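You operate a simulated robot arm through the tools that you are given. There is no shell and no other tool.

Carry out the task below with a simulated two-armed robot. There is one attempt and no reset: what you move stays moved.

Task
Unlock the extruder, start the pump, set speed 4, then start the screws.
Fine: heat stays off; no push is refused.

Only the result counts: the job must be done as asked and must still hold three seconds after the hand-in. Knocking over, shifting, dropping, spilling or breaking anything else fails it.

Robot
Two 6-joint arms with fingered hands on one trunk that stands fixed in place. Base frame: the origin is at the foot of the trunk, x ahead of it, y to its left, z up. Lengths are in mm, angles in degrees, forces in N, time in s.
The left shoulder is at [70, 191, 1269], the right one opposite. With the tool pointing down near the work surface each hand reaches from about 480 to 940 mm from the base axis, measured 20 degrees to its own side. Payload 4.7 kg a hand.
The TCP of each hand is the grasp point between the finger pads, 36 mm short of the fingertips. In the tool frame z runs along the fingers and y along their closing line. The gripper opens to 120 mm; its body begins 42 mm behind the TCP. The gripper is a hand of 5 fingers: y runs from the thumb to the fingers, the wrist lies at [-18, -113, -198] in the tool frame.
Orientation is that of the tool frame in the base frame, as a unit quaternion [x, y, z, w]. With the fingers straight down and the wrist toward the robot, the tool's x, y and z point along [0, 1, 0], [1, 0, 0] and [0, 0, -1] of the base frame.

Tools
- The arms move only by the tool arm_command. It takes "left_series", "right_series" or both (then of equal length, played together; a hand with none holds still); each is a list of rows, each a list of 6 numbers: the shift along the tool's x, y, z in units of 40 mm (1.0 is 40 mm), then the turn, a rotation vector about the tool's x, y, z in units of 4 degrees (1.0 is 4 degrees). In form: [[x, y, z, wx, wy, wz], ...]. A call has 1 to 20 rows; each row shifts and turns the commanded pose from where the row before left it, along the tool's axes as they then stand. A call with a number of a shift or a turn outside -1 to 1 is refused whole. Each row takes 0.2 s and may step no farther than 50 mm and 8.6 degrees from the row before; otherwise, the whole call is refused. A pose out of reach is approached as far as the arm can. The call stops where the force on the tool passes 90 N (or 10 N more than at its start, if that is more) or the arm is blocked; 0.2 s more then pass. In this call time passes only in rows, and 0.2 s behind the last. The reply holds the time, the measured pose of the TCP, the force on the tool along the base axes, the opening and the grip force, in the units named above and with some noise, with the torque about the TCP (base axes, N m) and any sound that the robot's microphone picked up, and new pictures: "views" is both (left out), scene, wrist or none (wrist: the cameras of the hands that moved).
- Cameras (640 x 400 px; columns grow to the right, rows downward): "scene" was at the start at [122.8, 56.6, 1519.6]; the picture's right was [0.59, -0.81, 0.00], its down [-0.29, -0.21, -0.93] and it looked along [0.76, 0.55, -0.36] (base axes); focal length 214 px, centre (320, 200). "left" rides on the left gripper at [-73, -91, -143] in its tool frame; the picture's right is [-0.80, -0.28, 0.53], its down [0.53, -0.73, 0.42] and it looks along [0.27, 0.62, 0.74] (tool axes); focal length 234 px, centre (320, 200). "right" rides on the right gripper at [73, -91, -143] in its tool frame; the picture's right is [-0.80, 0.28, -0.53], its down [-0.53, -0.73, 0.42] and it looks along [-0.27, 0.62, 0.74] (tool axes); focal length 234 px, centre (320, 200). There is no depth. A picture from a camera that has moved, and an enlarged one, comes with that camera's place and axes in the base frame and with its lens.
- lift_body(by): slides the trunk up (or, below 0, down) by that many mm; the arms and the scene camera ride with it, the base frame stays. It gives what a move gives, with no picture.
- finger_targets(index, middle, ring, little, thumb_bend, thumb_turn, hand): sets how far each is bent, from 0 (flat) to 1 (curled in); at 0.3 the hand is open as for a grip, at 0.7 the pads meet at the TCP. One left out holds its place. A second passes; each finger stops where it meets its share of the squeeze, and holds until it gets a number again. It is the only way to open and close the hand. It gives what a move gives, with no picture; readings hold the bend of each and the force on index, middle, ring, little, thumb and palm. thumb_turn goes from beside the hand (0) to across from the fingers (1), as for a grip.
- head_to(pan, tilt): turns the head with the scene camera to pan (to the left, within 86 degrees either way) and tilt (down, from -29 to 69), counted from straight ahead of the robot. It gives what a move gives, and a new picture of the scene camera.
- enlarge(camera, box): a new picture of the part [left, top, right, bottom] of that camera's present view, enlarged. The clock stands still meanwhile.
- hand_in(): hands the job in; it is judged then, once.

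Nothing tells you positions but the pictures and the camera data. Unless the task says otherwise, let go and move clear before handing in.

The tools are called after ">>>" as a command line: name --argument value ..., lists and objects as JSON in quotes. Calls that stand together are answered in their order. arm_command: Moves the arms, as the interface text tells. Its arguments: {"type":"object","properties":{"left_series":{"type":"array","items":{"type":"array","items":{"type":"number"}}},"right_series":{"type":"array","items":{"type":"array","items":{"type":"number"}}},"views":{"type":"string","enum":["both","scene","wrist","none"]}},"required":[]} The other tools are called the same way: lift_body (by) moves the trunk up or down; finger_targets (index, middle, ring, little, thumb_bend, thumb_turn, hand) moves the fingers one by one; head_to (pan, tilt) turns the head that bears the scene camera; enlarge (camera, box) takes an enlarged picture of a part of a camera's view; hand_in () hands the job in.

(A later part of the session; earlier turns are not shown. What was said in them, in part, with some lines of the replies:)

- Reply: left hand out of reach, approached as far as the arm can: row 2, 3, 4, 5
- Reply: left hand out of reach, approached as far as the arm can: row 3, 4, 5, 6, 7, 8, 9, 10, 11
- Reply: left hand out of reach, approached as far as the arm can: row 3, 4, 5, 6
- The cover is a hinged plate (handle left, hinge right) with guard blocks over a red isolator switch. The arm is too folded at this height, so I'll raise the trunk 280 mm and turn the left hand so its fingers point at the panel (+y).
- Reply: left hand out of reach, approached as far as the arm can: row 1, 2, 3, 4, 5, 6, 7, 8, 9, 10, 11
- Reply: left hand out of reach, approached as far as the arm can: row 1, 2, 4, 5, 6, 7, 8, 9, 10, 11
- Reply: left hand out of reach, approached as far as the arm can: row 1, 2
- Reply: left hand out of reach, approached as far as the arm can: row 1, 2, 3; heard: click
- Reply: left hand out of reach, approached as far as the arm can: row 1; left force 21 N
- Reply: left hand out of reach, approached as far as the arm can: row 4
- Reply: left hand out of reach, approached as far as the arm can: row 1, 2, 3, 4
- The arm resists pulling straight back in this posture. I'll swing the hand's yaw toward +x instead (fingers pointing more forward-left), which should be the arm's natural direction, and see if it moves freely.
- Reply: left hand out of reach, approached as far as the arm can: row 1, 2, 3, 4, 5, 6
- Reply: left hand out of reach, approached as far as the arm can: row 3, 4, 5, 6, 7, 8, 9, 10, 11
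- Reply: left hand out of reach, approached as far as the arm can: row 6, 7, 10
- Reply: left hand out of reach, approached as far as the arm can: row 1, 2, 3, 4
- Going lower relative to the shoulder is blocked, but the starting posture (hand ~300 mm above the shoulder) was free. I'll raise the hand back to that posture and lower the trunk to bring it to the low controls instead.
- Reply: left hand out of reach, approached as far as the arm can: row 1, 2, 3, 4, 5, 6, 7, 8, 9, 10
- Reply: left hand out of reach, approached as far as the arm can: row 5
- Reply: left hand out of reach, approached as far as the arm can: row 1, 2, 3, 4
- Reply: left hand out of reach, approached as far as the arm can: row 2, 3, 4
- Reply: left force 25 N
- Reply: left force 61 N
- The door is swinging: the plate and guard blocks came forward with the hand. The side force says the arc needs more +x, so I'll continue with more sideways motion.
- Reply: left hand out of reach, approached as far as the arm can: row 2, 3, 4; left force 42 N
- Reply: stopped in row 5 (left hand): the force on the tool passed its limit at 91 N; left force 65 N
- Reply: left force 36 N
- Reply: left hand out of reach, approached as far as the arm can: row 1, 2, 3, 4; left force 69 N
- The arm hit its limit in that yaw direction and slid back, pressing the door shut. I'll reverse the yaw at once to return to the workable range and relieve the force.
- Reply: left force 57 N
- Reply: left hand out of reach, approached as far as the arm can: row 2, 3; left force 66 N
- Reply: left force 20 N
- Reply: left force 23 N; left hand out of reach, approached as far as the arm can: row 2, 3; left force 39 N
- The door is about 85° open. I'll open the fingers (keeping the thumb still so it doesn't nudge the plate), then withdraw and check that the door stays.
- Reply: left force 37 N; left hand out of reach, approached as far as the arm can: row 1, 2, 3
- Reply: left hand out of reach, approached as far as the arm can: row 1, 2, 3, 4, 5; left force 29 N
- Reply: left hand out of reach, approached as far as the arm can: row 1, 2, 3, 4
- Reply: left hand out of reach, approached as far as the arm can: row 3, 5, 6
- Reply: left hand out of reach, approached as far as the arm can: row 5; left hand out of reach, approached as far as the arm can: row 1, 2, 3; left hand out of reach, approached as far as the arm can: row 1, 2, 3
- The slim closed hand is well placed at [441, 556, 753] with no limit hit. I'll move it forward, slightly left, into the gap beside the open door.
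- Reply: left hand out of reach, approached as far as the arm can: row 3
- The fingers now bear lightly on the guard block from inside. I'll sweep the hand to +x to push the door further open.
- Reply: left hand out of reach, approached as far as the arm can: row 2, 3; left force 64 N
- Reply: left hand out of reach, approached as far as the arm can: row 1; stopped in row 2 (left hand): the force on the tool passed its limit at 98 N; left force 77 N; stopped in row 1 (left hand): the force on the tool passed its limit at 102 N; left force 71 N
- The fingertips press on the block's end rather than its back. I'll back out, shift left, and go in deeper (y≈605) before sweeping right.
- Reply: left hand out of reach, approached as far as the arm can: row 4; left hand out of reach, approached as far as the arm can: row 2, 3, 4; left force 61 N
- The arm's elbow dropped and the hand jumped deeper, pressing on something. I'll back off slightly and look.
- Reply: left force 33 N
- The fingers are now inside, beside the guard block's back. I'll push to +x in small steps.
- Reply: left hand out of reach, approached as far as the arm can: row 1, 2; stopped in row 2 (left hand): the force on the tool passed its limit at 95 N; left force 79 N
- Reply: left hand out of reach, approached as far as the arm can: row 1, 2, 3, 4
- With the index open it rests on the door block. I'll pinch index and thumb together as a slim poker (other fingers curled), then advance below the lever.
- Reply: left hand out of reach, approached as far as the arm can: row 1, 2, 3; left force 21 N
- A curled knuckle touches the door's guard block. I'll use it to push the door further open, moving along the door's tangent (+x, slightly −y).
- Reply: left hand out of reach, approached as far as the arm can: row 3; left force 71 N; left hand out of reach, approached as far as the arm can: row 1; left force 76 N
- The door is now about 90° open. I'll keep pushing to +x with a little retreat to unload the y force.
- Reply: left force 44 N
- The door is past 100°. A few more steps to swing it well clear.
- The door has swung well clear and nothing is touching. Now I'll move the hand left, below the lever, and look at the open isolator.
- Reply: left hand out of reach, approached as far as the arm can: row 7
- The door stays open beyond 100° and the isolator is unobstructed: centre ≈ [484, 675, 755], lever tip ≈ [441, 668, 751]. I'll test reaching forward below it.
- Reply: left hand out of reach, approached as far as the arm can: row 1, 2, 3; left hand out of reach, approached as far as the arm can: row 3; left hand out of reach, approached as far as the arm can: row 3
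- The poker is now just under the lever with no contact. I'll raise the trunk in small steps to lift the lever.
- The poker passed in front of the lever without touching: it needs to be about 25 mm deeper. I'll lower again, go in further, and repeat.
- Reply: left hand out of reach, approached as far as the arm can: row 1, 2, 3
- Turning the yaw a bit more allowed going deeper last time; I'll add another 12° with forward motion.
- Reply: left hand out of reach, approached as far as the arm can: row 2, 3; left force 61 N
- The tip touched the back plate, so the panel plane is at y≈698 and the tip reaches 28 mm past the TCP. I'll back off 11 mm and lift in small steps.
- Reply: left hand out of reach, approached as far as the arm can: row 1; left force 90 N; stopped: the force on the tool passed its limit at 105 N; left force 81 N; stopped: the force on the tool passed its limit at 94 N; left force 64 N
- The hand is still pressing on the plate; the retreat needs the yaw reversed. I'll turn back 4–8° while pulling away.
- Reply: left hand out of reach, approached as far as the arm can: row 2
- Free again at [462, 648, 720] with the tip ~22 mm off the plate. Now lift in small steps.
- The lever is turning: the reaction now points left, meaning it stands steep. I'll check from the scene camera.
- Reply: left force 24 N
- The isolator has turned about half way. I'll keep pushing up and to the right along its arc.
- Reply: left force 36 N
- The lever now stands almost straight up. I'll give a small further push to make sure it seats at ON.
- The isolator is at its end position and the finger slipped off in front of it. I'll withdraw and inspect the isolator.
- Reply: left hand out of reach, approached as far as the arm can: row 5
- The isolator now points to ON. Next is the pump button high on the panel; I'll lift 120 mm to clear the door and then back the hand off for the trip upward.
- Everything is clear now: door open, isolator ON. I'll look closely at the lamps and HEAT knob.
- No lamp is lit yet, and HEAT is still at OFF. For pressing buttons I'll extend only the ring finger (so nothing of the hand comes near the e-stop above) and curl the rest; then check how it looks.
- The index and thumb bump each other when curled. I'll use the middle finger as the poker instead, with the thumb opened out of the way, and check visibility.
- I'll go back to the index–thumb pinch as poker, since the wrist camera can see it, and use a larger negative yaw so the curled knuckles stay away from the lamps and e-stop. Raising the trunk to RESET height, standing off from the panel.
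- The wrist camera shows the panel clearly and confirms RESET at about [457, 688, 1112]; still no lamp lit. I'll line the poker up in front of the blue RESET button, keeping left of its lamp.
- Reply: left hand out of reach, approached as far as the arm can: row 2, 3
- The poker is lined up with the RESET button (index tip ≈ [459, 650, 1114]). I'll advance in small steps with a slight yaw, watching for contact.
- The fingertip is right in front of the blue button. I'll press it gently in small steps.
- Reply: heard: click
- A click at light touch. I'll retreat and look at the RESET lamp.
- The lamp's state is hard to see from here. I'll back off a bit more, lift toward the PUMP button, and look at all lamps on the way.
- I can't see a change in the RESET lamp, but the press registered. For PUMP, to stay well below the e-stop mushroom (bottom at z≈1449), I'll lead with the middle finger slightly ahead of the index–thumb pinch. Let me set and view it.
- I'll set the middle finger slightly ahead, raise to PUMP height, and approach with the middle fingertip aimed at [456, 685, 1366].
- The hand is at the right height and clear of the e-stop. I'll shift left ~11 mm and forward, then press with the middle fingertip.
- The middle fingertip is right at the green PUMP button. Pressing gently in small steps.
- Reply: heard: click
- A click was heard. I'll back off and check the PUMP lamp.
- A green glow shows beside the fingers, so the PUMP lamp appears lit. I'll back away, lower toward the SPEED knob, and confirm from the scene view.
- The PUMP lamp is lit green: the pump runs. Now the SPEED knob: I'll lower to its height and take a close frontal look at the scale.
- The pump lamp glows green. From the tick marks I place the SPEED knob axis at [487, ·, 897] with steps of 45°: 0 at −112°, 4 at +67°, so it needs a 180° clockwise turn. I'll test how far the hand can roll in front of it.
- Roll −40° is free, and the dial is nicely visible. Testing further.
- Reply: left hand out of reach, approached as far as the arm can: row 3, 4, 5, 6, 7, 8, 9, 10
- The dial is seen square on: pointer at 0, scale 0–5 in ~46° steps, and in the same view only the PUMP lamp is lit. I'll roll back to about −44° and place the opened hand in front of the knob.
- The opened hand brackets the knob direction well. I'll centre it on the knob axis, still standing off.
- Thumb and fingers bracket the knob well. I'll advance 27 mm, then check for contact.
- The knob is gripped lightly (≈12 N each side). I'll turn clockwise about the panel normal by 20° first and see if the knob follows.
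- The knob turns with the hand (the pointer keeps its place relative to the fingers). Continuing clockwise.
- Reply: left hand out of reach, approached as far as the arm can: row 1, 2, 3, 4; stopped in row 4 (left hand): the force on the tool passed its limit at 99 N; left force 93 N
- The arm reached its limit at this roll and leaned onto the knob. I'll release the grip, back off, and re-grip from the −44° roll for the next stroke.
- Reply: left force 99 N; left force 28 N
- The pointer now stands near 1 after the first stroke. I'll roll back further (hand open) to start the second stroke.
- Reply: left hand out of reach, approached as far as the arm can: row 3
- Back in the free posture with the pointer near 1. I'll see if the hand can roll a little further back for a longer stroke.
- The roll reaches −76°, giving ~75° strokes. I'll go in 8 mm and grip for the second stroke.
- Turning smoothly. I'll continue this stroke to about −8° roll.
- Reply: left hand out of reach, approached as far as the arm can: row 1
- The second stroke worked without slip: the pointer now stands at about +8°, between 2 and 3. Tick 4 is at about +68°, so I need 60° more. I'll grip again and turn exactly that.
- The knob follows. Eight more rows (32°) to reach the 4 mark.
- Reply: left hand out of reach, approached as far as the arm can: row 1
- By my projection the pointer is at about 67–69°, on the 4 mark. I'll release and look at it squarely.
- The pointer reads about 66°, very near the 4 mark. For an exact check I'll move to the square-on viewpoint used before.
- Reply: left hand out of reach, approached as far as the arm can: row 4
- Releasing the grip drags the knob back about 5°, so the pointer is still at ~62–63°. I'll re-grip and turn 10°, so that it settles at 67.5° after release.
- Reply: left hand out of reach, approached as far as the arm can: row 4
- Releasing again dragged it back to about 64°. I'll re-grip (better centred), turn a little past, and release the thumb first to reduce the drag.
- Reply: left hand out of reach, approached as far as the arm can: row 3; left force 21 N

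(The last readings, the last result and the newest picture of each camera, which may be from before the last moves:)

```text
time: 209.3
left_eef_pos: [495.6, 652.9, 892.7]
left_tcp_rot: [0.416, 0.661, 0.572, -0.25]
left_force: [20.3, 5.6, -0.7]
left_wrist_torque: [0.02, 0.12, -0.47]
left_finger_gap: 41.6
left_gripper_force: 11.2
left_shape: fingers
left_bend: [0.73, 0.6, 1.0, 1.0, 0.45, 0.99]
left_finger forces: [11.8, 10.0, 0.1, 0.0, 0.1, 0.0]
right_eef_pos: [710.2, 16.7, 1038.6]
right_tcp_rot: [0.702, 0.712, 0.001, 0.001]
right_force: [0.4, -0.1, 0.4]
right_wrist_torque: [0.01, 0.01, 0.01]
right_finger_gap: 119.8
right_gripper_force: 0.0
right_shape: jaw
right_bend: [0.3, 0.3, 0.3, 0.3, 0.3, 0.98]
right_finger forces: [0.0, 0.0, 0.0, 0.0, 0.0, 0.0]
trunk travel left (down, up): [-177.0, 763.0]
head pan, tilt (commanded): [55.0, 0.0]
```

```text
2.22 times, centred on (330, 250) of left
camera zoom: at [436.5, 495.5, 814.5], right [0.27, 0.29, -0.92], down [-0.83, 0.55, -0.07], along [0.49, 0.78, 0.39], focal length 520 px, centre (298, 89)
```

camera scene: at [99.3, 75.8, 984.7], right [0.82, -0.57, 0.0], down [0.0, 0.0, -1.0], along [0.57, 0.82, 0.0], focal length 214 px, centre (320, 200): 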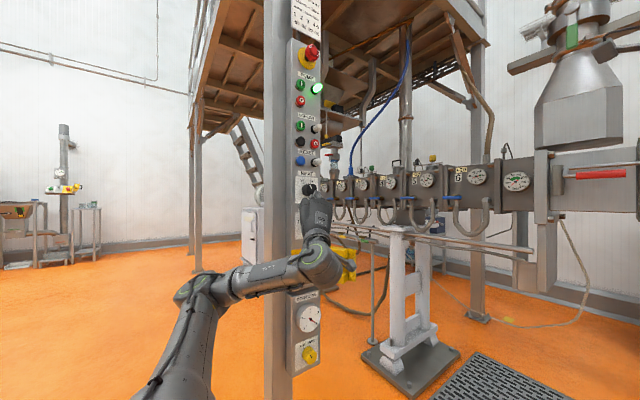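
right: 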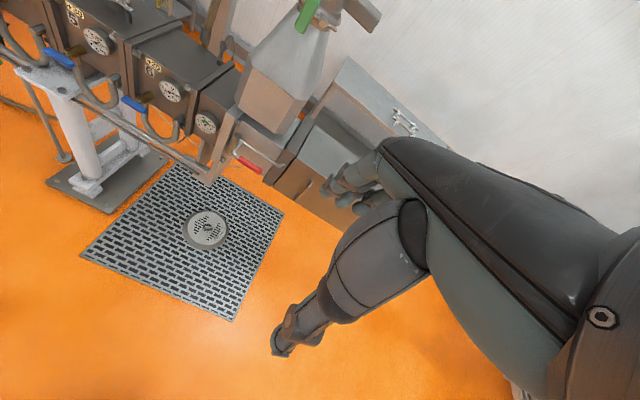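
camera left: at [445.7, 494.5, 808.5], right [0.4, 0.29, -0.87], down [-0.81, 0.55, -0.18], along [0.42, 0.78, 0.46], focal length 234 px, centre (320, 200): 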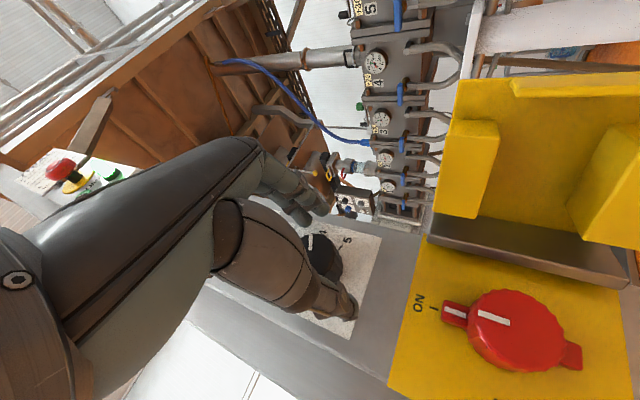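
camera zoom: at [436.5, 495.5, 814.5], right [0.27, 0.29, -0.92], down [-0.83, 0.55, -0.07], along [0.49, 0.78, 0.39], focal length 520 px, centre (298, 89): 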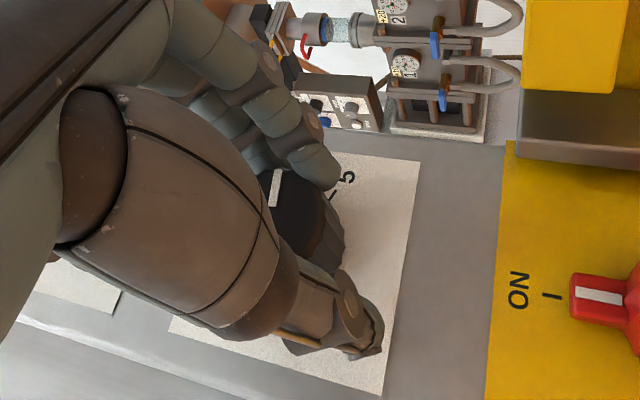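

With only the thumb released the pointer is slightly past (~75°); opening the fingers should bring it back near 68°.

>>> finger_targets --hand "left" --index 0.45 --middle 0.45

>>> arm_command --left_series '[[-0.05, 0, -0.2, 0, 0, 0], [-0.05, 0, -0.2, 0, 0, 0], [-0.05, 0, -0.2, 0, 0, 0], [-0.05, 0, -0.2, 0, 0, 0], [0.2, 0, -0.05, 0, 0, 0], [0.2, 0, -0.05, 0, 0, 0], [0.2, 0, -0.05, 0, 0, 0], [0.2, 0, -0.05, 0, 0, 0], [0.2, 0, -0.05, -0.264, -0.002, -0.964], [0.2, 0, 0, -0.264, -0.002, -0.964], [0, 0, 0, -0.264, -0.002, -0.964], [0, 0, 0, -0.264, -0.002, -0.964], [0, 0, 0, -0.264, -0.002, -0.964], [0, 0, 0, -0.264, -0.002, -0.964], [0, 0, 0, -0.264, -0.002, -0.964], [0, 0, 0, -0.264, -0.002, -0.964]]' --views "none"

>>> enlarge --camera "left" --box '[320, 200, 460, 340]'

```text
time: 210.3
left_eef_pos: [492.8, 651.1, 895.4]
left_tcp_rot: [0.414, 0.662, 0.573, -0.249]
left_force: [0.0, 0.2, 0.1]
left_wrist_torque: [0.01, 0.0, 0.0]
left_finger_gap: 77.5
left_gripper_force: 0.1
left_shape: fingers
left_bend: [0.45, 0.45, 1.0, 1.0, 0.45, 0.99]
left_finger forces: [0.0, 0.0, 0.0, 0.0, 0.0, 0.0]
right_eef_pos: [707.7, 14.9, 1040.3]
right_tcp_rot: [0.703, 0.711, 0.002, 0.001]
right_force: [0.6, 0.0, -0.3]
right_wrist_torque: [0.0, -0.01, 0.0]
right_finger_gap: 120.2
right_gripper_force: 0.2
right_shape: jaw
right_bend: [0.3, 0.3, 0.3, 0.3, 0.3, 0.98]
right_finger forces: [0.0, 0.0, 0.0, 0.0, 0.0, 0.0]
trunk travel left (down, up): [-177.0, 763.0]
head pan, tilt (commanded): [55.0, 0.0]
```

```text
time: 213.7
left_eef_pos: [465.1, 622.9, 936.2]
left_tcp_rot: [0.242, 0.705, 0.665, -0.056]
left_force: [0.5, -0.5, 0.8]
left_wrist_torque: [-0.01, -0.01, -0.02]
left_finger_gap: 77.8
left_gripper_force: 0.2
left_shape: fingers
left_bend: [0.45, 0.45, 1.0, 1.0, 0.45, 0.99]
left_finger forces: [0.1, 0.1, 0.0, 0.2, 0.0, 0.1]
right_eef_pos: [707.8, 15.5, 1040.6]
right_tcp_rot: [0.704, 0.711, 0.002, 0.001]
right_force: [0.8, -0.3, -0.5]
right_wrist_torque: [0.01, 0.02, -0.01]
right_finger_gap: 119.9
right_gripper_force: 0.1
right_shape: jaw
right_bend: [0.3, 0.3, 0.3, 0.3, 0.3, 0.98]
right_finger forces: [0.1, 0.1, 0.0, 0.0, 0.0, 0.0]
trunk travel left (down, up): [-177.0, 763.0]
head pan, tilt (commanded): [55.0, 0.0]
```

```text
2.86 times, centred on (390, 270) of left
camera zoom: at [456.9, 464.9, 839.0], right [0.72, 0.29, -0.63], down [-0.67, 0.55, -0.5], along [0.2, 0.78, 0.59], focal length 669 px, centre (120, 0)
```

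zoom: 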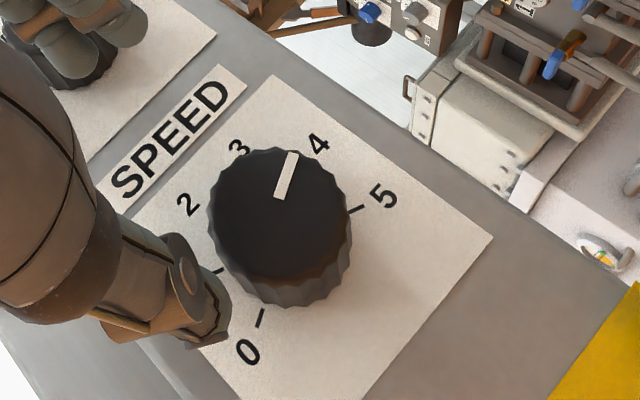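

The pointer reads 64° (value ≈3.93). The fingers' release drags it back while the thumb's release drags it forward, so I'll re-grip once more, turn 4°, and release fingers first, thumb last.

>>> arm_command --left_series '[[0, 0, 0, 0.264, 0.002, 0.964], [0, 0, 0, 0.264, 0.002, 0.964], [0, 0, 0, 0.264, 0.002, 0.964], [0, 0, 0, 0.264, 0.002, 0.964], [0, 0, 0, 0.264, 0.002, 0.964], [-0.2, 0, 0, 0.264, 0.002, 0.964], [-0.2, 0, 0.05, 0, 0, 0], [-0.2, 0, 0.05, 0, 0, 0], [-0.2, 0, 0.05, 0, 0, 0], [-0.2, 0, 0.05, 0, 0, 0], [-0.2, 0, 0.05, 0, 0, 0]]' --views "wrist"

```text
time: 216.1
left_eef_pos: [498.3, 619.6, 899.7]
left_tcp_rot: [0.374, 0.677, 0.6, -0.203]
left_force: [0.9, 1.4, 0.0]
left_wrist_torque: [0.03, -0.01, -0.02]
left_finger_gap: 77.8
left_gripper_force: 0.0
left_shape: fingers
left_bend: [0.45, 0.45, 1.0, 1.0, 0.45, 0.99]
left_finger forces: [0.1, 0.0, 0.1, 0.0, 0.0, 0.0]
right_eef_pos: [707.0, 16.2, 1040.1]
right_tcp_rot: [0.703, 0.711, 0.002, 0.0]
right_force: [0.0, -0.5, 0.3]
right_wrist_torque: [0.02, -0.02, 0.0]
right_finger_gap: 119.9
right_gripper_force: 0.2
right_shape: jaw
right_bend: [0.3, 0.3, 0.3, 0.3, 0.3, 0.98]
right_finger forces: [0.0, 0.1, 0.0, 0.0, 0.0, 0.0]
trunk travel left (down, up): [-177.0, 763.0]
head pan, tilt (commanded): [55.0, 0.0]
camera left: at [450.8, 462.0, 813.7], right [0.4, 0.29, -0.87], down [-0.81, 0.55, -0.18], along [0.42, 0.78, 0.46], focal length 234 px, centre (320, 200)
```

left: 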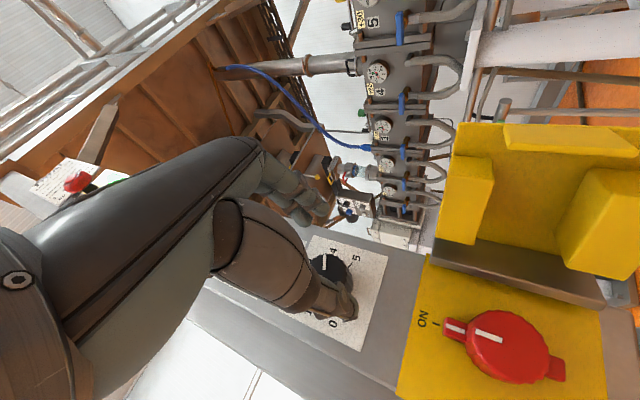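

>>> arm_command --left_series '[[0.08, -0.051, 0.194, 0, 0, 0], [0.08, -0.051, 0.194, 0, 0, 0], [0.08, -0.051, 0.194, 0, 0, 0], [0.08, -0.051, 0.194, 0, 0, 0]]' --views "none"

>>> finger_targets --hand "left" --index 0.75 --middle 0.75 --thumb_bend 0.75

>>> arm_command --left_series '[[0, 0, 0, 0.265, 0, 0.965]]' --views "none"

>>> finger_targets --hand "left" --index 0.45 --middle 0.45

>>> finger_targets --hand "left" --thumb_bend 0.45

>>> enlarge --camera "left" --box '[240, 160, 420, 340]'

```text
time: 217.1
left_eef_pos: [491.1, 648.5, 896.0]
left_tcp_rot: [0.374, 0.678, 0.6, -0.203]
left_force: [-0.9, -0.6, 0.3]
left_wrist_torque: [0.01, -0.05, 0.02]
left_finger_gap: 77.4
left_gripper_force: 0.0
left_shape: fingers
left_bend: [0.45, 0.45, 1.0, 1.0, 0.45, 0.99]
left_finger forces: [0.1, 0.0, 0.1, 0.0, 0.0, 0.0]
left hand out of reach, approached as far as the arm can: row 4
right_eef_pos: [707.3, 16.1, 1040.4]
right_tcp_rot: [0.702, 0.712, 0.001, 0.001]
right_force: [-1.0, 0.5, 0.6]
right_wrist_torque: [0.02, -0.01, 0.01]
right_finger_gap: 120.2
right_gripper_force: 0.1
right_shape: jaw
right_bend: [0.3, 0.3, 0.3, 0.3, 0.3, 0.98]
right_finger forces: [0.0, 0.1, 0.1, 0.0, 0.0, 0.0]
trunk travel left (down, up): [-177.0, 763.0]
head pan, tilt (commanded): [55.0, 0.0]
```

```text
time: 218.1
left_eef_pos: [491.6, 649.6, 896.2]
left_tcp_rot: [0.375, 0.677, 0.6, -0.202]
left_force: [6.4, 4.0, 3.9]
left_wrist_torque: [0.19, 0.06, -0.19]
left_finger_gap: 29.3
left_gripper_force: 16.7
left_shape: fingers
left_bend: [0.62, 0.6, 1.0, 1.0, 0.61, 1.0]
left_finger forces: [8.2, 11.9, 0.0, 0.0, 12.2, 0.1]
right_eef_pos: [708.1, 15.0, 1040.0]
right_tcp_rot: [0.703, 0.712, 0.002, 0.0]
right_force: [-0.4, 0.6, 0.4]
right_wrist_torque: [0.01, 0.01, -0.01]
right_finger_gap: 120.0
right_gripper_force: 0.0
right_shape: jaw
right_bend: [0.3, 0.3, 0.3, 0.3, 0.3, 0.98]
right_finger forces: [0.1, 0.0, 0.0, 0.0, 0.0, 0.0]
trunk travel left (down, up): [-177.0, 763.0]
head pan, tilt (commanded): [55.0, 0.0]
```

```text
time: 218.5
left_eef_pos: [491.3, 649.6, 896.8]
left_tcp_rot: [0.395, 0.67, 0.587, -0.226]
left_force: [5.8, 2.7, 3.2]
left_wrist_torque: [0.19, 0.03, -0.14]
left_finger_gap: 29.4
left_gripper_force: 15.6
left_shape: fingers
left_bend: [0.62, 0.6, 1.0, 1.0, 0.61, 1.0]
left_finger forces: [7.9, 11.1, 0.1, 0.0, 12.3, 0.0]
right_eef_pos: [707.4, 15.0, 1040.7]
right_tcp_rot: [0.703, 0.712, 0.001, 0.0]
right_force: [-0.4, 0.0, 0.6]
right_wrist_torque: [0.0, 0.01, 0.02]
right_finger_gap: 120.1
right_gripper_force: 0.0
right_shape: jaw
right_bend: [0.3, 0.3, 0.3, 0.3, 0.3, 0.98]
right_finger forces: [0.1, 0.1, 0.1, 0.1, 0.1, 0.0]
trunk travel left (down, up): [-177.0, 763.0]
head pan, tilt (commanded): [55.0, 0.0]
```

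```text
time: 219.5
left_eef_pos: [491.3, 650.7, 893.9]
left_tcp_rot: [0.395, 0.671, 0.586, -0.226]
left_force: [-4.1, 2.7, -12.2]
left_wrist_torque: [-0.2, -0.04, 0.1]
left_finger_gap: 52.9
left_gripper_force: 6.4
left_shape: fingers
left_bend: [0.45, 0.45, 1.0, 1.0, 0.64, 1.0]
left_finger forces: [0.0, 0.0, 0.1, 0.0, 12.6, 0.1]
right_eef_pos: [707.3, 17.6, 1039.8]
right_tcp_rot: [0.703, 0.711, 0.001, 0.001]
right_force: [-0.8, 0.9, -0.4]
right_wrist_torque: [-0.02, 0.01, -0.02]
right_finger_gap: 119.8
right_gripper_force: 0.2
right_shape: jaw
right_bend: [0.3, 0.3, 0.3, 0.3, 0.3, 0.98]
right_finger forces: [0.0, 0.0, 0.1, 0.1, 0.0, 0.0]
trunk travel left (down, up): [-177.0, 763.0]
head pan, tilt (commanded): [55.0, 0.0]
```

```text
time: 220.5
left_eef_pos: [490.5, 649.4, 896.8]
left_tcp_rot: [0.394, 0.67, 0.586, -0.226]
left_force: [-0.1, 0.1, 0.0]
left_wrist_torque: [-0.01, -0.02, 0.01]
left_finger_gap: 77.3
left_gripper_force: 0.1
left_shape: fingers
left_bend: [0.45, 0.45, 1.0, 1.0, 0.45, 0.99]
left_finger forces: [0.1, 0.1, 0.1, 0.0, 0.0, 0.0]
right_eef_pos: [707.2, 15.9, 1039.9]
right_tcp_rot: [0.703, 0.711, 0.002, 0.001]
right_force: [0.0, 0.1, -0.3]
right_wrist_torque: [-0.01, 0.03, -0.02]
right_finger_gap: 120.0
right_gripper_force: 0.0
right_shape: jaw
right_bend: [0.3, 0.3, 0.3, 0.3, 0.3, 0.98]
right_finger forces: [0.1, 0.0, 0.1, 0.0, 0.0, 0.0]
trunk travel left (down, up): [-177.0, 763.0]
head pan, tilt (commanded): [55.0, 0.0]
```

```text
2.22 times, centred on (330, 250) of left
camera zoom: at [438.3, 492.0, 813.8], right [0.33, 0.29, -0.9], down [-0.83, 0.55, -0.13], along [0.45, 0.78, 0.43], focal length 520 px, centre (298, 89)
```

zoom: 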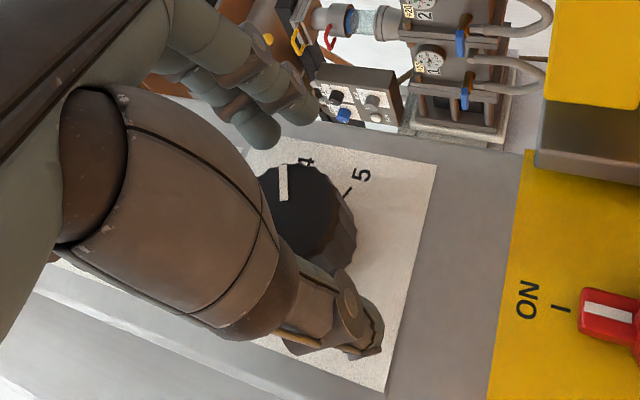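

>>> arm_command --left_series '[[-0.05, 0, -0.2, 0, 0, 0], [-0.05, 0, -0.2, 0, 0, 0], [-0.05, 0, -0.2, 0, 0, 0], [-0.05, 0, -0.2, 0, 0, 0], [0.2, 0, -0.05, 0, 0, 0], [0.2, 0, -0.05, 0, 0, 0], [0.2, 0, -0.05, 0, 0, 0], [0.2, 0, -0.05, 0, 0, 0], [0.2, 0, -0.05, -0.264, -0.002, -0.964], [0.2, 0, 0, -0.264, -0.002, -0.964], [0, 0, 0, -0.264, -0.002, -0.964], [0, 0, 0, -0.264, -0.002, -0.964], [0, 0, 0, -0.264, -0.002, -0.964], [0, 0, 0, -0.264, -0.002, -0.964], [0, 0, 0, -0.264, -0.002, -0.964], [0, 0, 0, -0.264, -0.002, -0.964]]' --views "none"

>>> enlarge --camera "left" --box '[320, 200, 440, 320]'

```text
time: 223.9
left_eef_pos: [461.3, 619.9, 935.8]
left_tcp_rot: [0.218, 0.706, 0.673, -0.032]
left_force: [0.2, 0.8, 0.1]
left_wrist_torque: [0.04, 0.01, 0.02]
left_finger_gap: 77.6
left_gripper_force: 0.2
left_shape: fingers
left_bend: [0.45, 0.45, 1.0, 1.0, 0.45, 0.99]
left_finger forces: [0.1, 0.0, 0.0, 0.0, 0.0, 0.0]
right_eef_pos: [706.8, 15.9, 1039.9]
right_tcp_rot: [0.703, 0.712, 0.002, 0.0]
right_force: [0.2, 0.5, -0.1]
right_wrist_torque: [-0.01, -0.04, -0.01]
right_finger_gap: 120.0
right_gripper_force: 0.2
right_shape: jaw
right_bend: [0.3, 0.3, 0.3, 0.3, 0.3, 0.98]
right_finger forces: [0.0, 0.1, 0.0, 0.0, 0.0, 0.1]
trunk travel left (down, up): [-177.0, 763.0]
head pan, tilt (commanded): [55.0, 0.0]
```

```text
3.33 times, centred on (380, 260) of left
camera zoom: at [460.1, 462.4, 837.4], right [0.76, 0.29, -0.58], down [-0.63, 0.55, -0.55], along [0.16, 0.78, 0.6], focal length 781 px, centre (120, 0)
```

zoom: 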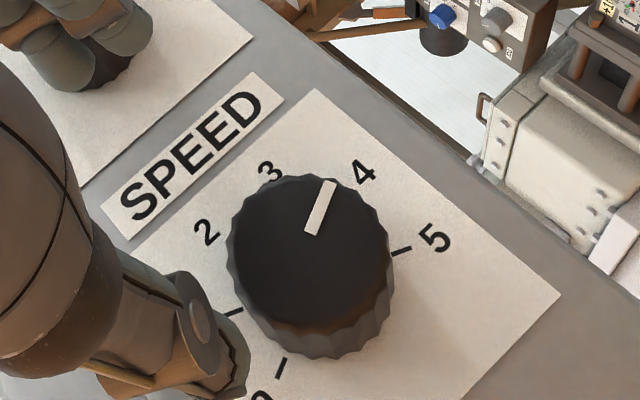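

The pointer now sits at about 65°, i.e. speed ≈3.95, essentially on the 4 mark; I'll leave it. Next is SCREWS start: I'll back off, roll the hand upright again, and shape the index–thumb poker.

>>> arm_command --left_series '[[-0.066, 0, -0.24, 0, 0, 0], [-0.066, 0, -0.24, 0, 0, 0], [-0.2, -0.05, -0.2, 0, 0, 0], [-0.2, -0.05, -0.2, 0, 0, 0]]' --views "none"

>>> arm_command --left_series '[[0, 0, 0, 0, 0, 1], [0, 0, 0, 0, 0, 1], [0, 0, 0, 0, 0, 1], [0, 0, 0, 0, 0, 1], [0, 0, 0, 0, 0, 1], [0, 0, 0, 0, 0, 1], [0, 0, 0, 0, 0, 1], [0, 0, 0, 0, 0, 1], [0, 0, 0, 0, 0, 1], [0, 0, 0, 0, 0, 1], [0, 0, 0, 0, 0, 1], [0, 0, 0, 0, 0, 1], [0, 0, 0, 0, 0, 1], [0, 0, 0, 0, 0, 1], [0, 0, 0, 0, 0, 1], [0, 0, 0, 0, 0, 1], [0, 0, 0, 0, 0, 1], [0, 0, 0, 0, 0, 1]]' --views "both"

>>> finger_targets --hand "left" --index 0.7 --middle 1.0 --thumb_bend 0.7

```text
time: 224.9
left_eef_pos: [470.1, 582.0, 926.8]
left_tcp_rot: [0.219, 0.706, 0.673, -0.031]
left_force: [0.2, 0.3, -0.1]
left_wrist_torque: [-0.03, -0.03, 0.0]
left_finger_gap: 77.5
left_gripper_force: 0.1
left_shape: fingers
left_bend: [0.45, 0.45, 1.0, 1.0, 0.45, 0.99]
left_finger forces: [0.0, 0.1, 0.0, 0.0, 0.0, 0.0]
right_eef_pos: [706.8, 16.1, 1041.8]
right_tcp_rot: [0.703, 0.711, 0.002, 0.0]
right_force: [-0.2, -0.3, 0.2]
right_wrist_torque: [-0.03, 0.01, 0.01]
right_finger_gap: 119.9
right_gripper_force: 0.1
right_shape: jaw
right_bend: [0.3, 0.3, 0.3, 0.3, 0.3, 0.98]
right_finger forces: [0.1, 0.1, 0.0, 0.0, 0.0, 0.0]
trunk travel left (down, up): [-177.0, 763.0]
head pan, tilt (commanded): [55.0, 0.0]
```

```text
time: 228.7
left_eef_pos: [471.5, 579.7, 927.8]
left_tcp_rot: [0.591, 0.443, 0.526, -0.422]
left_force: [0.8, 0.7, -0.7]
left_wrist_torque: [0.02, 0.0, 0.02]
left_finger_gap: 77.3
left_gripper_force: 0.2
left_shape: fingers
left_bend: [0.45, 0.45, 1.0, 1.0, 0.45, 0.99]
left_finger forces: [0.0, 0.0, 0.1, 0.0, 0.1, 0.0]
right_eef_pos: [708.0, 16.6, 1040.0]
right_tcp_rot: [0.703, 0.711, 0.001, 0.001]
right_force: [-0.2, -0.6, -0.3]
right_wrist_torque: [-0.04, -0.03, -0.02]
right_finger_gap: 120.3
right_gripper_force: 0.1
right_shape: jaw
right_bend: [0.3, 0.3, 0.3, 0.3, 0.3, 0.98]
right_finger forces: [0.0, 0.0, 0.1, 0.0, 0.0, 0.0]
trunk travel left (down, up): [-177.0, 763.0]
head pan, tilt (commanded): [55.0, 0.0]
camera scene: at [99.1, 75.5, 984.7], right [0.82, -0.57, 0.0], down [0.0, 0.0, -1.0], along [0.57, 0.82, 0.0], focal length 214 px, centre (320, 200)
camera left: at [342.9, 458.9, 871.3], right [-0.18, 0.51, -0.84], down [-0.57, 0.64, 0.51], along [0.8, 0.58, 0.18], focal length 234 px, centre (320, 200)
```

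scene: 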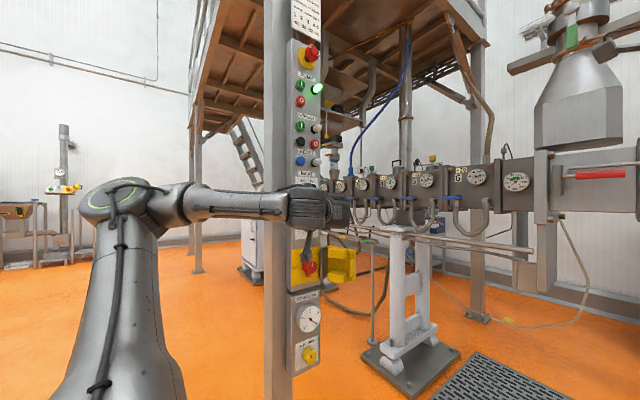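
left: 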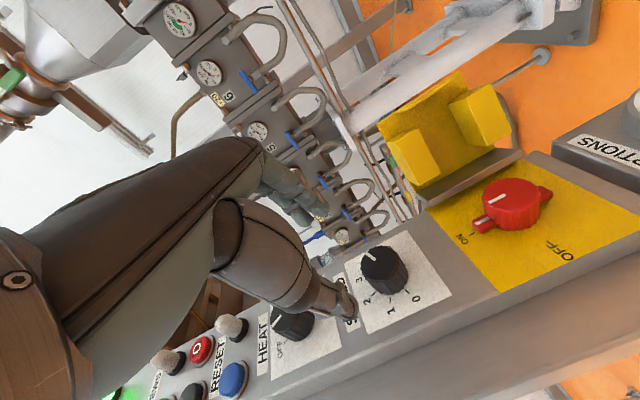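

```text
time: 229.7
left_eef_pos: [471.2, 580.4, 929.0]
left_tcp_rot: [0.592, 0.443, 0.525, -0.421]
left_force: [0.0, 1.0, -1.1]
left_wrist_torque: [-0.01, 0.0, -0.01]
left_finger_gap: 4.7
left_gripper_force: 0.1
left_shape: fingers
left_bend: [0.7, 1.0, 1.0, 1.0, 0.7, 1.0]
left_finger forces: [0.0, 0.0, 0.0, 0.0, 0.0, 0.1]
right_eef_pos: [705.8, 14.9, 1038.6]
right_tcp_rot: [0.703, 0.712, 0.003, 0.001]
right_force: [-0.6, 0.7, -0.3]
right_wrist_torque: [-0.02, 0.04, -0.01]
right_finger_gap: 120.1
right_gripper_force: 0.1
right_shape: jaw
right_bend: [0.3, 0.3, 0.3, 0.3, 0.3, 0.98]
right_finger forces: [0.0, 0.1, 0.0, 0.0, 0.0, 0.0]
trunk travel left (down, up): [-177.0, 763.0]
head pan, tilt (commanded): [55.0, 0.0]
```

The hand is upright again. I'll raise the trunk to the SCREWS button height, keeping clear of the panel.

>>> lift_body --by 340

>>> arm_command --left_series '[[-0.25, -0.1, 0.1, 0.49, 0, -0.05], [-0.25, -0.1, 0.15, 0.49, 0, -0.05], [-0.25, -0.1, 0.15, 0.49, 0, -0.05]]' --views "wrist"

>>> enlarge --camera "left" --box '[220, 160, 440, 360]'

```text
time: 233.0
left_eef_pos: [471.2, 579.3, 1267.1]
left_tcp_rot: [0.591, 0.444, 0.525, -0.421]
left_force: [-0.1, -0.1, -0.2]
left_wrist_torque: [0.0, 0.01, 0.02]
left_finger_gap: 4.7
left_gripper_force: 0.0
left_shape: fingers
left_bend: [0.7, 1.0, 1.0, 1.0, 0.7, 1.0]
left_finger forces: [0.0, 0.1, 0.1, 0.0, 0.0, 0.0]
right_eef_pos: [707.7, 15.3, 1379.5]
right_tcp_rot: [0.703, 0.711, 0.002, 0.0]
right_force: [-1.2, -0.7, 0.4]
right_wrist_torque: [0.01, 0.01, 0.0]
right_finger_gap: 120.2
right_gripper_force: 0.1
right_shape: jaw
right_bend: [0.3, 0.3, 0.3, 0.3, 0.3, 0.98]
right_finger forces: [0.0, 0.0, 0.1, 0.0, 0.0, 0.1]
trunk travel left (down, up): [-517.0, 423.0]
head pan, tilt (commanded): [55.0, 0.0]
```

```text
time: 233.8
left_eef_pos: [460.5, 595.8, 1237.1]
left_tcp_rot: [0.567, 0.473, 0.503, -0.449]
left_force: [0.4, 0.0, -0.1]
left_wrist_torque: [0.02, 0.01, -0.02]
left_finger_gap: 4.6
left_gripper_force: 0.1
left_shape: fingers
left_bend: [0.7, 1.0, 1.0, 1.0, 0.7, 1.0]
left_finger forces: [0.1, 0.0, 0.0, 0.0, 0.1, 0.0]
right_eef_pos: [707.0, 17.2, 1379.9]
right_tcp_rot: [0.702, 0.712, 0.001, 0.001]
right_force: [-0.5, -0.5, 0.2]
right_wrist_torque: [-0.02, 0.0, 0.0]
right_finger_gap: 120.2
right_gripper_force: 0.1
right_shape: jaw
right_bend: [0.3, 0.3, 0.3, 0.3, 0.3, 0.98]
right_finger forces: [0.1, 0.0, 0.0, 0.0, 0.0, 0.0]
trunk travel left (down, up): [-517.0, 423.0]
head pan, tilt (commanded): [55.0, 0.0]
camera left: at [346.2, 462.5, 1178.8], right [-0.23, 0.49, -0.84], down [-0.64, 0.57, 0.51], along [0.73, 0.66, 0.18], focal length 234 px, centre (320, 200)
```

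left: 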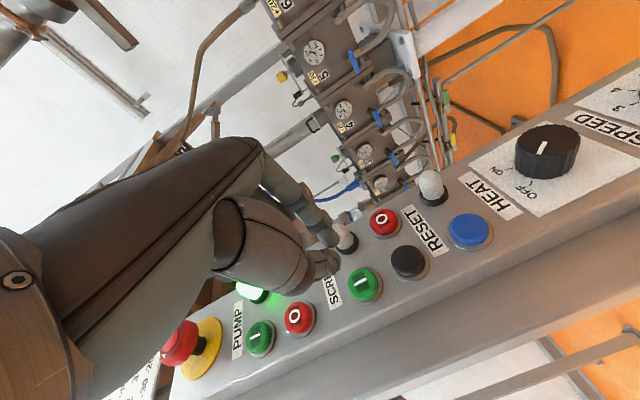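

```text
2.00 times, centred on (330, 260) of left
camera zoom: at [346.2, 462.5, 1178.8], right [-0.23, 0.49, -0.84], down [-0.64, 0.57, 0.51], along [0.73, 0.66, 0.18], focal length 468 px, centre (300, 80)
```

zoom: 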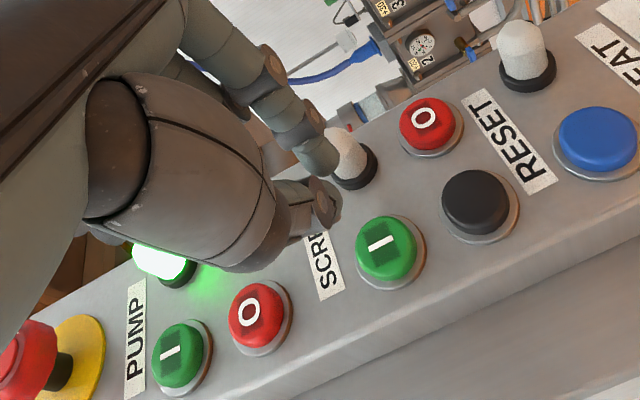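

The PUMP lamp glows bright green, HEAT is OFF, and SCREWS start is at [454.5, 688, 1230]. I'll line up in front of it.

>>> arm_command --left_series '[[0.038, -0.156, 0.277, 0.49, 0, -0.05], [0.038, -0.14, 0.277, 0.49, 0, -0.05], [0.038, -0.12, 0.277, 0.49, 0, -0.05]]' --views "wrist"

>>> enlarge --camera "left" --box '[220, 160, 440, 360]'

```text
time: 234.6
left_eef_pos: [449.4, 632.1, 1239.1]
left_tcp_rot: [0.542, 0.501, 0.479, -0.475]
left_force: [0.6, 0.1, 0.4]
left_wrist_torque: [-0.05, 0.03, 0.02]
left_finger_gap: 4.9
left_gripper_force: 0.1
left_shape: fingers
left_bend: [0.7, 1.0, 1.0, 1.0, 0.7, 1.0]
left_finger forces: [0.0, 0.0, 0.0, 0.0, 0.0, 0.0]
right_eef_pos: [708.4, 18.8, 1378.9]
right_tcp_rot: [0.702, 0.712, 0.001, 0.001]
right_force: [-0.3, 0.0, 0.1]
right_wrist_torque: [-0.01, 0.04, 0.0]
right_finger_gap: 119.9
right_gripper_force: 0.0
right_shape: jaw
right_bend: [0.3, 0.3, 0.3, 0.3, 0.3, 0.98]
right_finger forces: [0.0, 0.1, 0.0, 0.0, 0.0, 0.0]
trunk travel left (down, up): [-517.0, 423.0]
head pan, tilt (commanded): [55.0, 0.0]
camera left: at [349.8, 487.6, 1180.3], right [-0.28, 0.47, -0.84], down [-0.69, 0.5, 0.52], along [0.66, 0.73, 0.18], focal length 234 px, centre (320, 200)
```

left: 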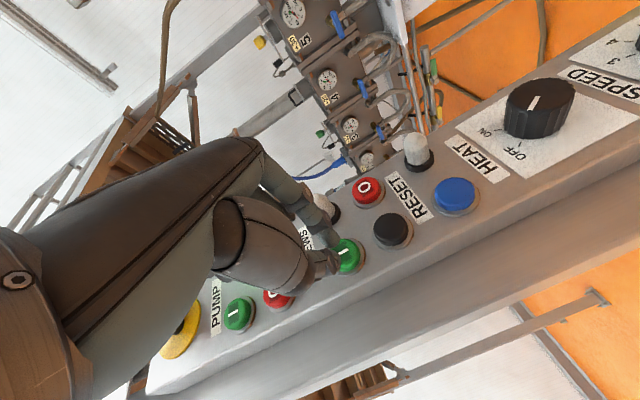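

```text
2.00 times, centred on (330, 260) of left
camera zoom: at [349.8, 487.6, 1180.3], right [-0.28, 0.47, -0.84], down [-0.69, 0.5, 0.52], along [0.66, 0.73, 0.18], focal length 468 px, centre (300, 80)
```

zoom: 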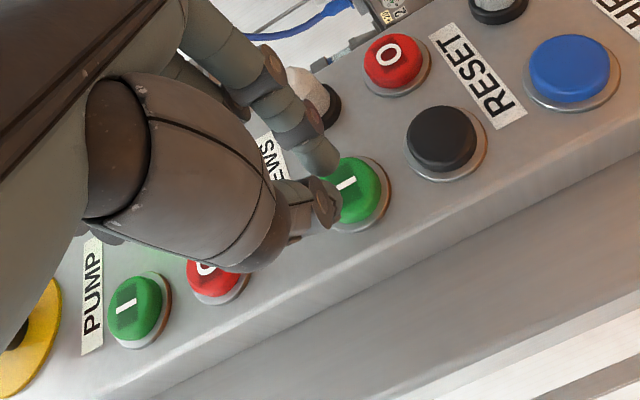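

Alignment looks the same as for the successful RESET press. Advancing in small steps, then pressing.

>>> arm_command --left_series '[[0.01, -0.02, 0.2, 0.49, 0, -0.05], [0.01, -0.02, 0.2, 0.49, 0, -0.05]]' --views "wrist"

>>> enlarge --camera "left" --box '[220, 160, 440, 360]'

```text
time: 235.2
left_eef_pos: [447.9, 646.8, 1239.4]
left_tcp_rot: [0.523, 0.519, 0.465, -0.491]
left_force: [0.6, -0.8, -0.9]
left_wrist_torque: [-0.03, -0.03, 0.05]
left_finger_gap: 4.5
left_gripper_force: 0.0
left_shape: fingers
left_bend: [0.7, 1.0, 1.0, 1.0, 0.7, 1.0]
left_finger forces: [0.1, 0.0, 0.0, 0.1, 0.0, 0.0]
right_eef_pos: [707.8, 17.8, 1379.4]
right_tcp_rot: [0.703, 0.712, 0.001, 0.002]
right_force: [-0.3, -0.5, 0.0]
right_wrist_torque: [-0.01, 0.06, 0.01]
right_finger_gap: 120.1
right_gripper_force: 0.1
right_shape: jaw
right_bend: [0.3, 0.3, 0.3, 0.3, 0.3, 0.98]
right_finger forces: [0.0, 0.1, 0.0, 0.0, 0.0, 0.1]
trunk travel left (down, up): [-517.0, 423.0]
head pan, tilt (commanded): [55.0, 0.0]
camera left: at [358.6, 496.4, 1179.9], right [-0.31, 0.45, -0.84], down [-0.73, 0.45, 0.52], along [0.61, 0.77, 0.18], focal length 234 px, centre (320, 200)
```

left: 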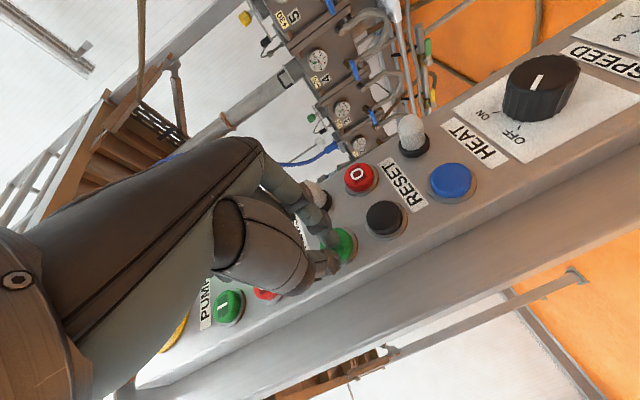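

```text
2.00 times, centred on (330, 260) of left
camera zoom: at [358.6, 496.4, 1179.9], right [-0.31, 0.45, -0.84], down [-0.73, 0.45, 0.52], along [0.61, 0.77, 0.18], focal length 468 px, centre (300, 80)
```

zoom: 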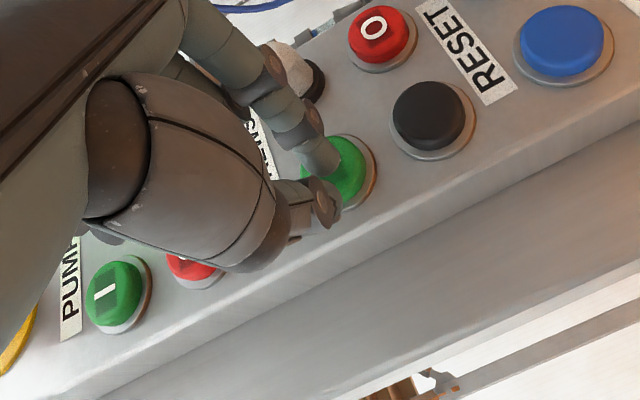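

The index fingertip is right over the green SCREWS button. Pressing gently now.

>>> arm_command --left_series '[[0.005, 0, 0.12, 0.25, 0, -0.03], [0.005, 0, 0.1, 0.25, 0, -0.03]]' --views "none"

```text
time: 235.8
left_eef_pos: [447.9, 656.3, 1239.3]
left_tcp_rot: [0.513, 0.528, 0.458, -0.499]
left_force: [1.0, -0.6, 0.1]
left_wrist_torque: [-0.02, 0.0, -0.02]
left_finger_gap: 4.3
left_gripper_force: 0.5
left_shape: fingers
left_bend: [0.7, 1.0, 1.0, 1.0, 0.7, 1.0]
left_finger forces: [1.0, 0.0, 0.0, 0.0, 0.0, 0.0]
right_eef_pos: [707.1, 15.4, 1379.4]
right_tcp_rot: [0.702, 0.712, 0.003, 0.0]
right_force: [0.0, -0.4, 0.4]
right_wrist_torque: [-0.01, 0.02, 0.0]
right_finger_gap: 120.0
right_gripper_force: 0.1
right_shape: jaw
right_bend: [0.3, 0.3, 0.3, 0.3, 0.3, 0.98]
right_finger forces: [0.1, 0.0, 0.0, 0.0, 0.0, 0.0]
trunk travel left (down, up): [-517.0, 423.0]
head pan, tilt (commanded): [55.0, 0.0]
```

Just touching (1 N), no click yet. A little further.

>>> arm_command --left_series '[[0.003, 0, 0.07, 0.15, 0, -0.02]]' --views "none"

```text
time: 236.2
left_eef_pos: [448.2, 658.6, 1240.3]
left_tcp_rot: [0.509, 0.531, 0.456, -0.502]
left_force: [1.5, -3.6, 0.6]
left_wrist_torque: [0.03, 0.01, -0.06]
left_finger_gap: 3.7
left_gripper_force: 1.2
left_shape: fingers
left_bend: [0.7, 1.0, 1.0, 1.0, 0.7, 1.0]
left_finger forces: [2.7, 0.0, 0.1, 0.0, 0.1, 0.0]
right_eef_pos: [707.4, 14.5, 1380.1]
right_tcp_rot: [0.703, 0.711, 0.003, 0.001]
right_force: [-0.1, 0.5, -0.4]
right_wrist_torque: [0.03, 0.01, -0.04]
right_finger_gap: 120.3
right_gripper_force: 0.1
right_shape: jaw
right_bend: [0.3, 0.3, 0.3, 0.3, 0.3, 0.98]
right_finger forces: [0.0, 0.0, 0.0, 0.0, 0.1, 0.0]
trunk travel left (down, up): [-517.0, 423.0]
head pan, tilt (commanded): [55.0, 0.0]
heard: click
```

A click. I'll retreat straight back and check the SCREWS lamp.

>>> arm_command --left_series '[[0, 0, -0.15, -0.4, 0, 0.05], [0, 0, -0.2, -0.49, 0, 0.05], [0, 0.02, -0.2, -0.49, 0, 0.05], [0, 0.05, -0.2, -0.49, 0, 0.05], [0, 0.08, -0.25, -0.49, 0, 0.05], [0, 0.1, -0.25, -0.49, 0, 0.05]]' --views "both"

>>> enlarge --camera "left" --box '[180, 160, 460, 380]'

```text
time: 237.6
left_eef_pos: [456.9, 608.7, 1242.0]
left_tcp_rot: [0.563, 0.477, 0.5, -0.453]
left_force: [0.7, -0.1, -0.4]
left_wrist_torque: [0.02, 0.0, 0.01]
left_finger_gap: 4.5
left_gripper_force: 0.0
left_shape: fingers
left_bend: [0.7, 1.0, 1.0, 1.0, 0.7, 1.0]
left_finger forces: [0.1, 0.0, 0.0, 0.0, 0.1, 0.0]
right_eef_pos: [707.0, 16.2, 1380.6]
right_tcp_rot: [0.703, 0.711, 0.002, 0.002]
right_force: [-0.2, 0.2, 0.5]
right_wrist_torque: [0.04, 0.03, -0.01]
right_finger_gap: 119.8
right_gripper_force: 0.0
right_shape: jaw
right_bend: [0.3, 0.3, 0.3, 0.3, 0.3, 0.98]
right_finger forces: [0.0, 0.0, 0.1, 0.0, 0.0, 0.1]
trunk travel left (down, up): [-517.0, 423.0]
head pan, tilt (commanded): [55.0, 0.0]
camera scene: at [99.1, 75.1, 1324.7], right [0.82, -0.57, 0.0], down [0.0, 0.0, -1.0], along [0.57, 0.82, 0.0], focal length 214 px, centre (320, 200)
camera left: at [343.9, 472.6, 1184.5], right [-0.24, 0.49, -0.84], down [-0.65, 0.56, 0.51], along [0.72, 0.67, 0.18], focal length 234 px, centre (320, 200)
```

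scene: 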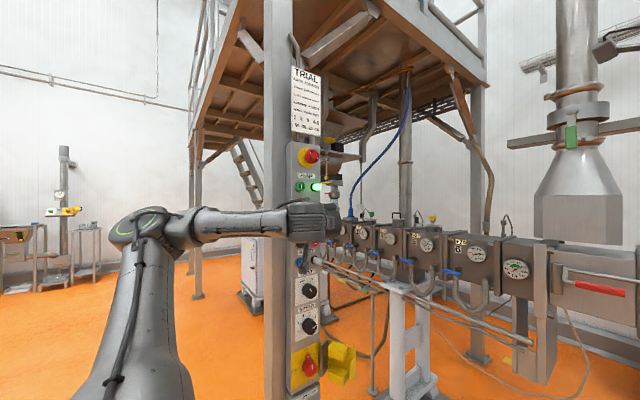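
left: 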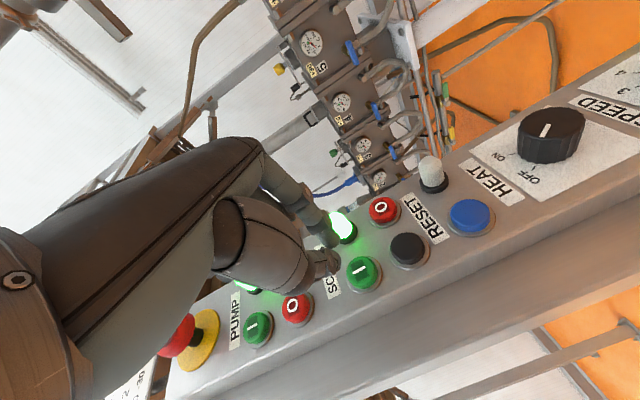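

```text
1.82 times, centred on (320, 270) of left
camera zoom: at [343.9, 472.6, 1184.5], right [-0.24, 0.49, -0.84], down [-0.65, 0.56, 0.51], along [0.72, 0.67, 0.18], focal length 426 px, centre (320, 73)
```

zoom: 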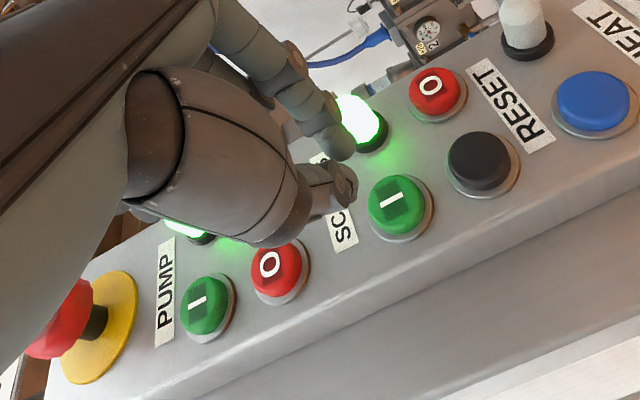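

Both PUMP and SCREWS lamps are lit green. I'll move the hand well clear of the panel and verify the HEAT and SPEED knobs once more.

>>> arm_command --left_series '[[0, 0.15, -0.25, -0.3, 0, 0.03], [0, 0.15, -0.25, -0.3, 0, 0.03], [0, 0.2, -0.25, 0, 0, 0], [0, 0.2, -0.25, 0, 0, 0], [0, 0.2, -0.25, 0, 0, 0]]' --views "both"

>>> enlarge --camera "scene" --box '[280, 260, 370, 390]'

>>> enlarge --camera "left" --box '[380, 60, 640, 260]'

```text
time: 238.8
left_eef_pos: [485.4, 550.9, 1245.4]
left_tcp_rot: [0.573, 0.466, 0.509, -0.442]
left_force: [0.2, 0.2, -0.1]
left_wrist_torque: [0.0, 0.0, -0.03]
left_finger_gap: 4.2
left_gripper_force: 0.0
left_shape: fingers
left_bend: [0.7, 1.0, 1.0, 1.0, 0.7, 1.0]
left_finger forces: [0.0, 0.0, 0.0, 0.1, 0.0, 0.1]
right_eef_pos: [707.5, 14.8, 1379.7]
right_tcp_rot: [0.702, 0.712, 0.001, 0.0]
right_force: [-0.3, 0.0, -0.5]
right_wrist_torque: [0.0, -0.02, -0.01]
right_finger_gap: 119.8
right_gripper_force: 0.1
right_shape: jaw
right_bend: [0.3, 0.3, 0.3, 0.3, 0.3, 0.98]
right_finger forces: [0.0, 0.1, 0.0, 0.0, 0.0, 0.1]
trunk travel left (down, up): [-517.0, 423.0]
head pan, tilt (commanded): [55.0, 0.0]
camera scene: at [99.6, 74.6, 1324.7], right [0.82, -0.57, 0.0], down [0.0, 0.0, -1.0], along [0.57, 0.82, 0.0], focal length 214 px, centre (320, 200)
camera left: at [366.3, 421.7, 1188.8], right [-0.22, 0.5, -0.84], down [-0.62, 0.59, 0.51], along [0.75, 0.64, 0.18], focal length 234 px, centre (320, 200)
```

scene: 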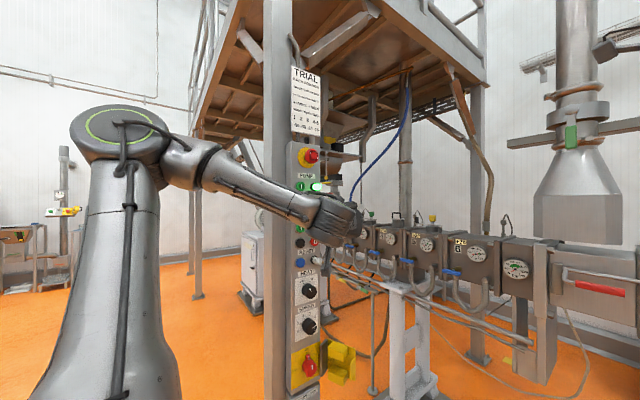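
left: 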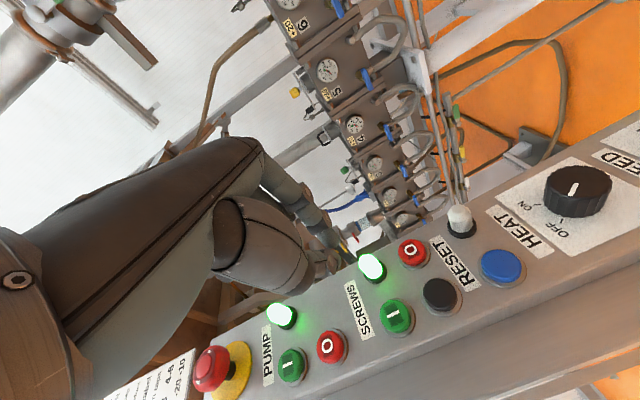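

```text
3.08 times, centred on (325, 325) of scene
camera zoom: at [99.6, 74.6, 1324.7], right [0.82, -0.57, 0.0], down [0.0, 0.0, -1.0], along [0.57, 0.82, 0.0], focal length 660 px, centre (305, -185)
```

zoom: 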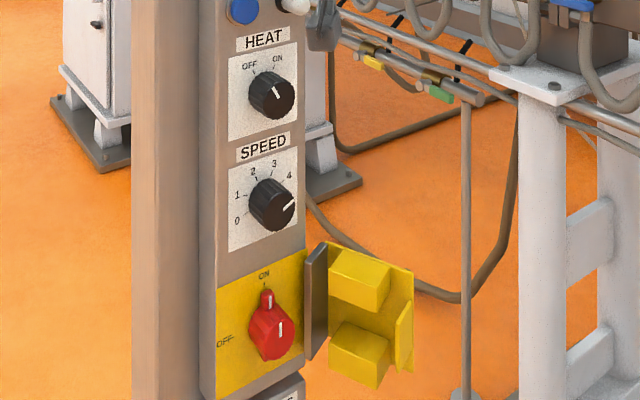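

```text
2.00 times, centred on (510, 160) of left
camera zoom: at [366.3, 421.7, 1188.8], right [-0.22, 0.5, -0.84], down [-0.62, 0.59, 0.51], along [0.75, 0.64, 0.18], focal length 468 px, centre (-60, 280)
```

zoom: 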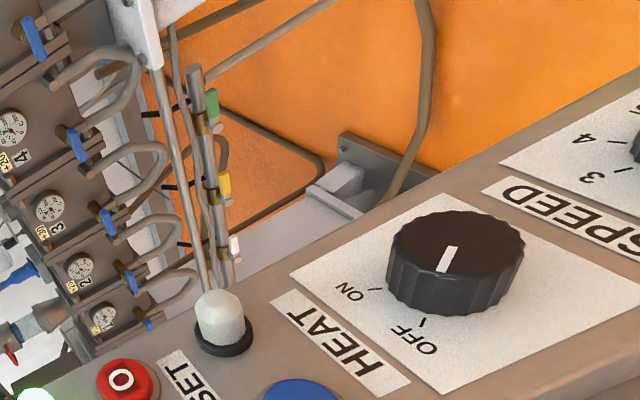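

Final check: the isolator is ON with the lock cover open, the PUMP and SCREWS lamps are green, the SPEED pointer is on 4 and HEAT is at OFF. The hand is clear of the panel, so I'm handing in.

>>> hand_in

```text
The job is handed in.
```

The extruder is unlocked, the pump is running, the speed knob is on 4, and the screws are running. I handed the job in with the left hand clear of the panel.

- **Unlock:** the "LOCKED OFF" cover is swung open and stays open, and the red isolator points to ON.
- **Pump:** its start button clicked and the PUMP lamp is lit green.
- **Speed:** the pointer sits about 2° short of the 4 mark, roughly 3.95 on the scale. The knob slipped back slightly each time I let go of it.
- **Screws:** the start button clicked and the SCREWS lamp is lit green.
- **Heat:** the knob still points to OFF. A finger pressed on it early on, but it did not turn.

**"No push is refused":** I pressed the blue RESET button twice.
- **First push:** an accident while the extruder was still locked off.
- **Second push:** deliberate, before starting the pump, in case a reset was needed.
- **What I saw:** both gave a click and no refusal sound, but the RESET lamp never changed. I can't confirm that the first push counted as accepted.
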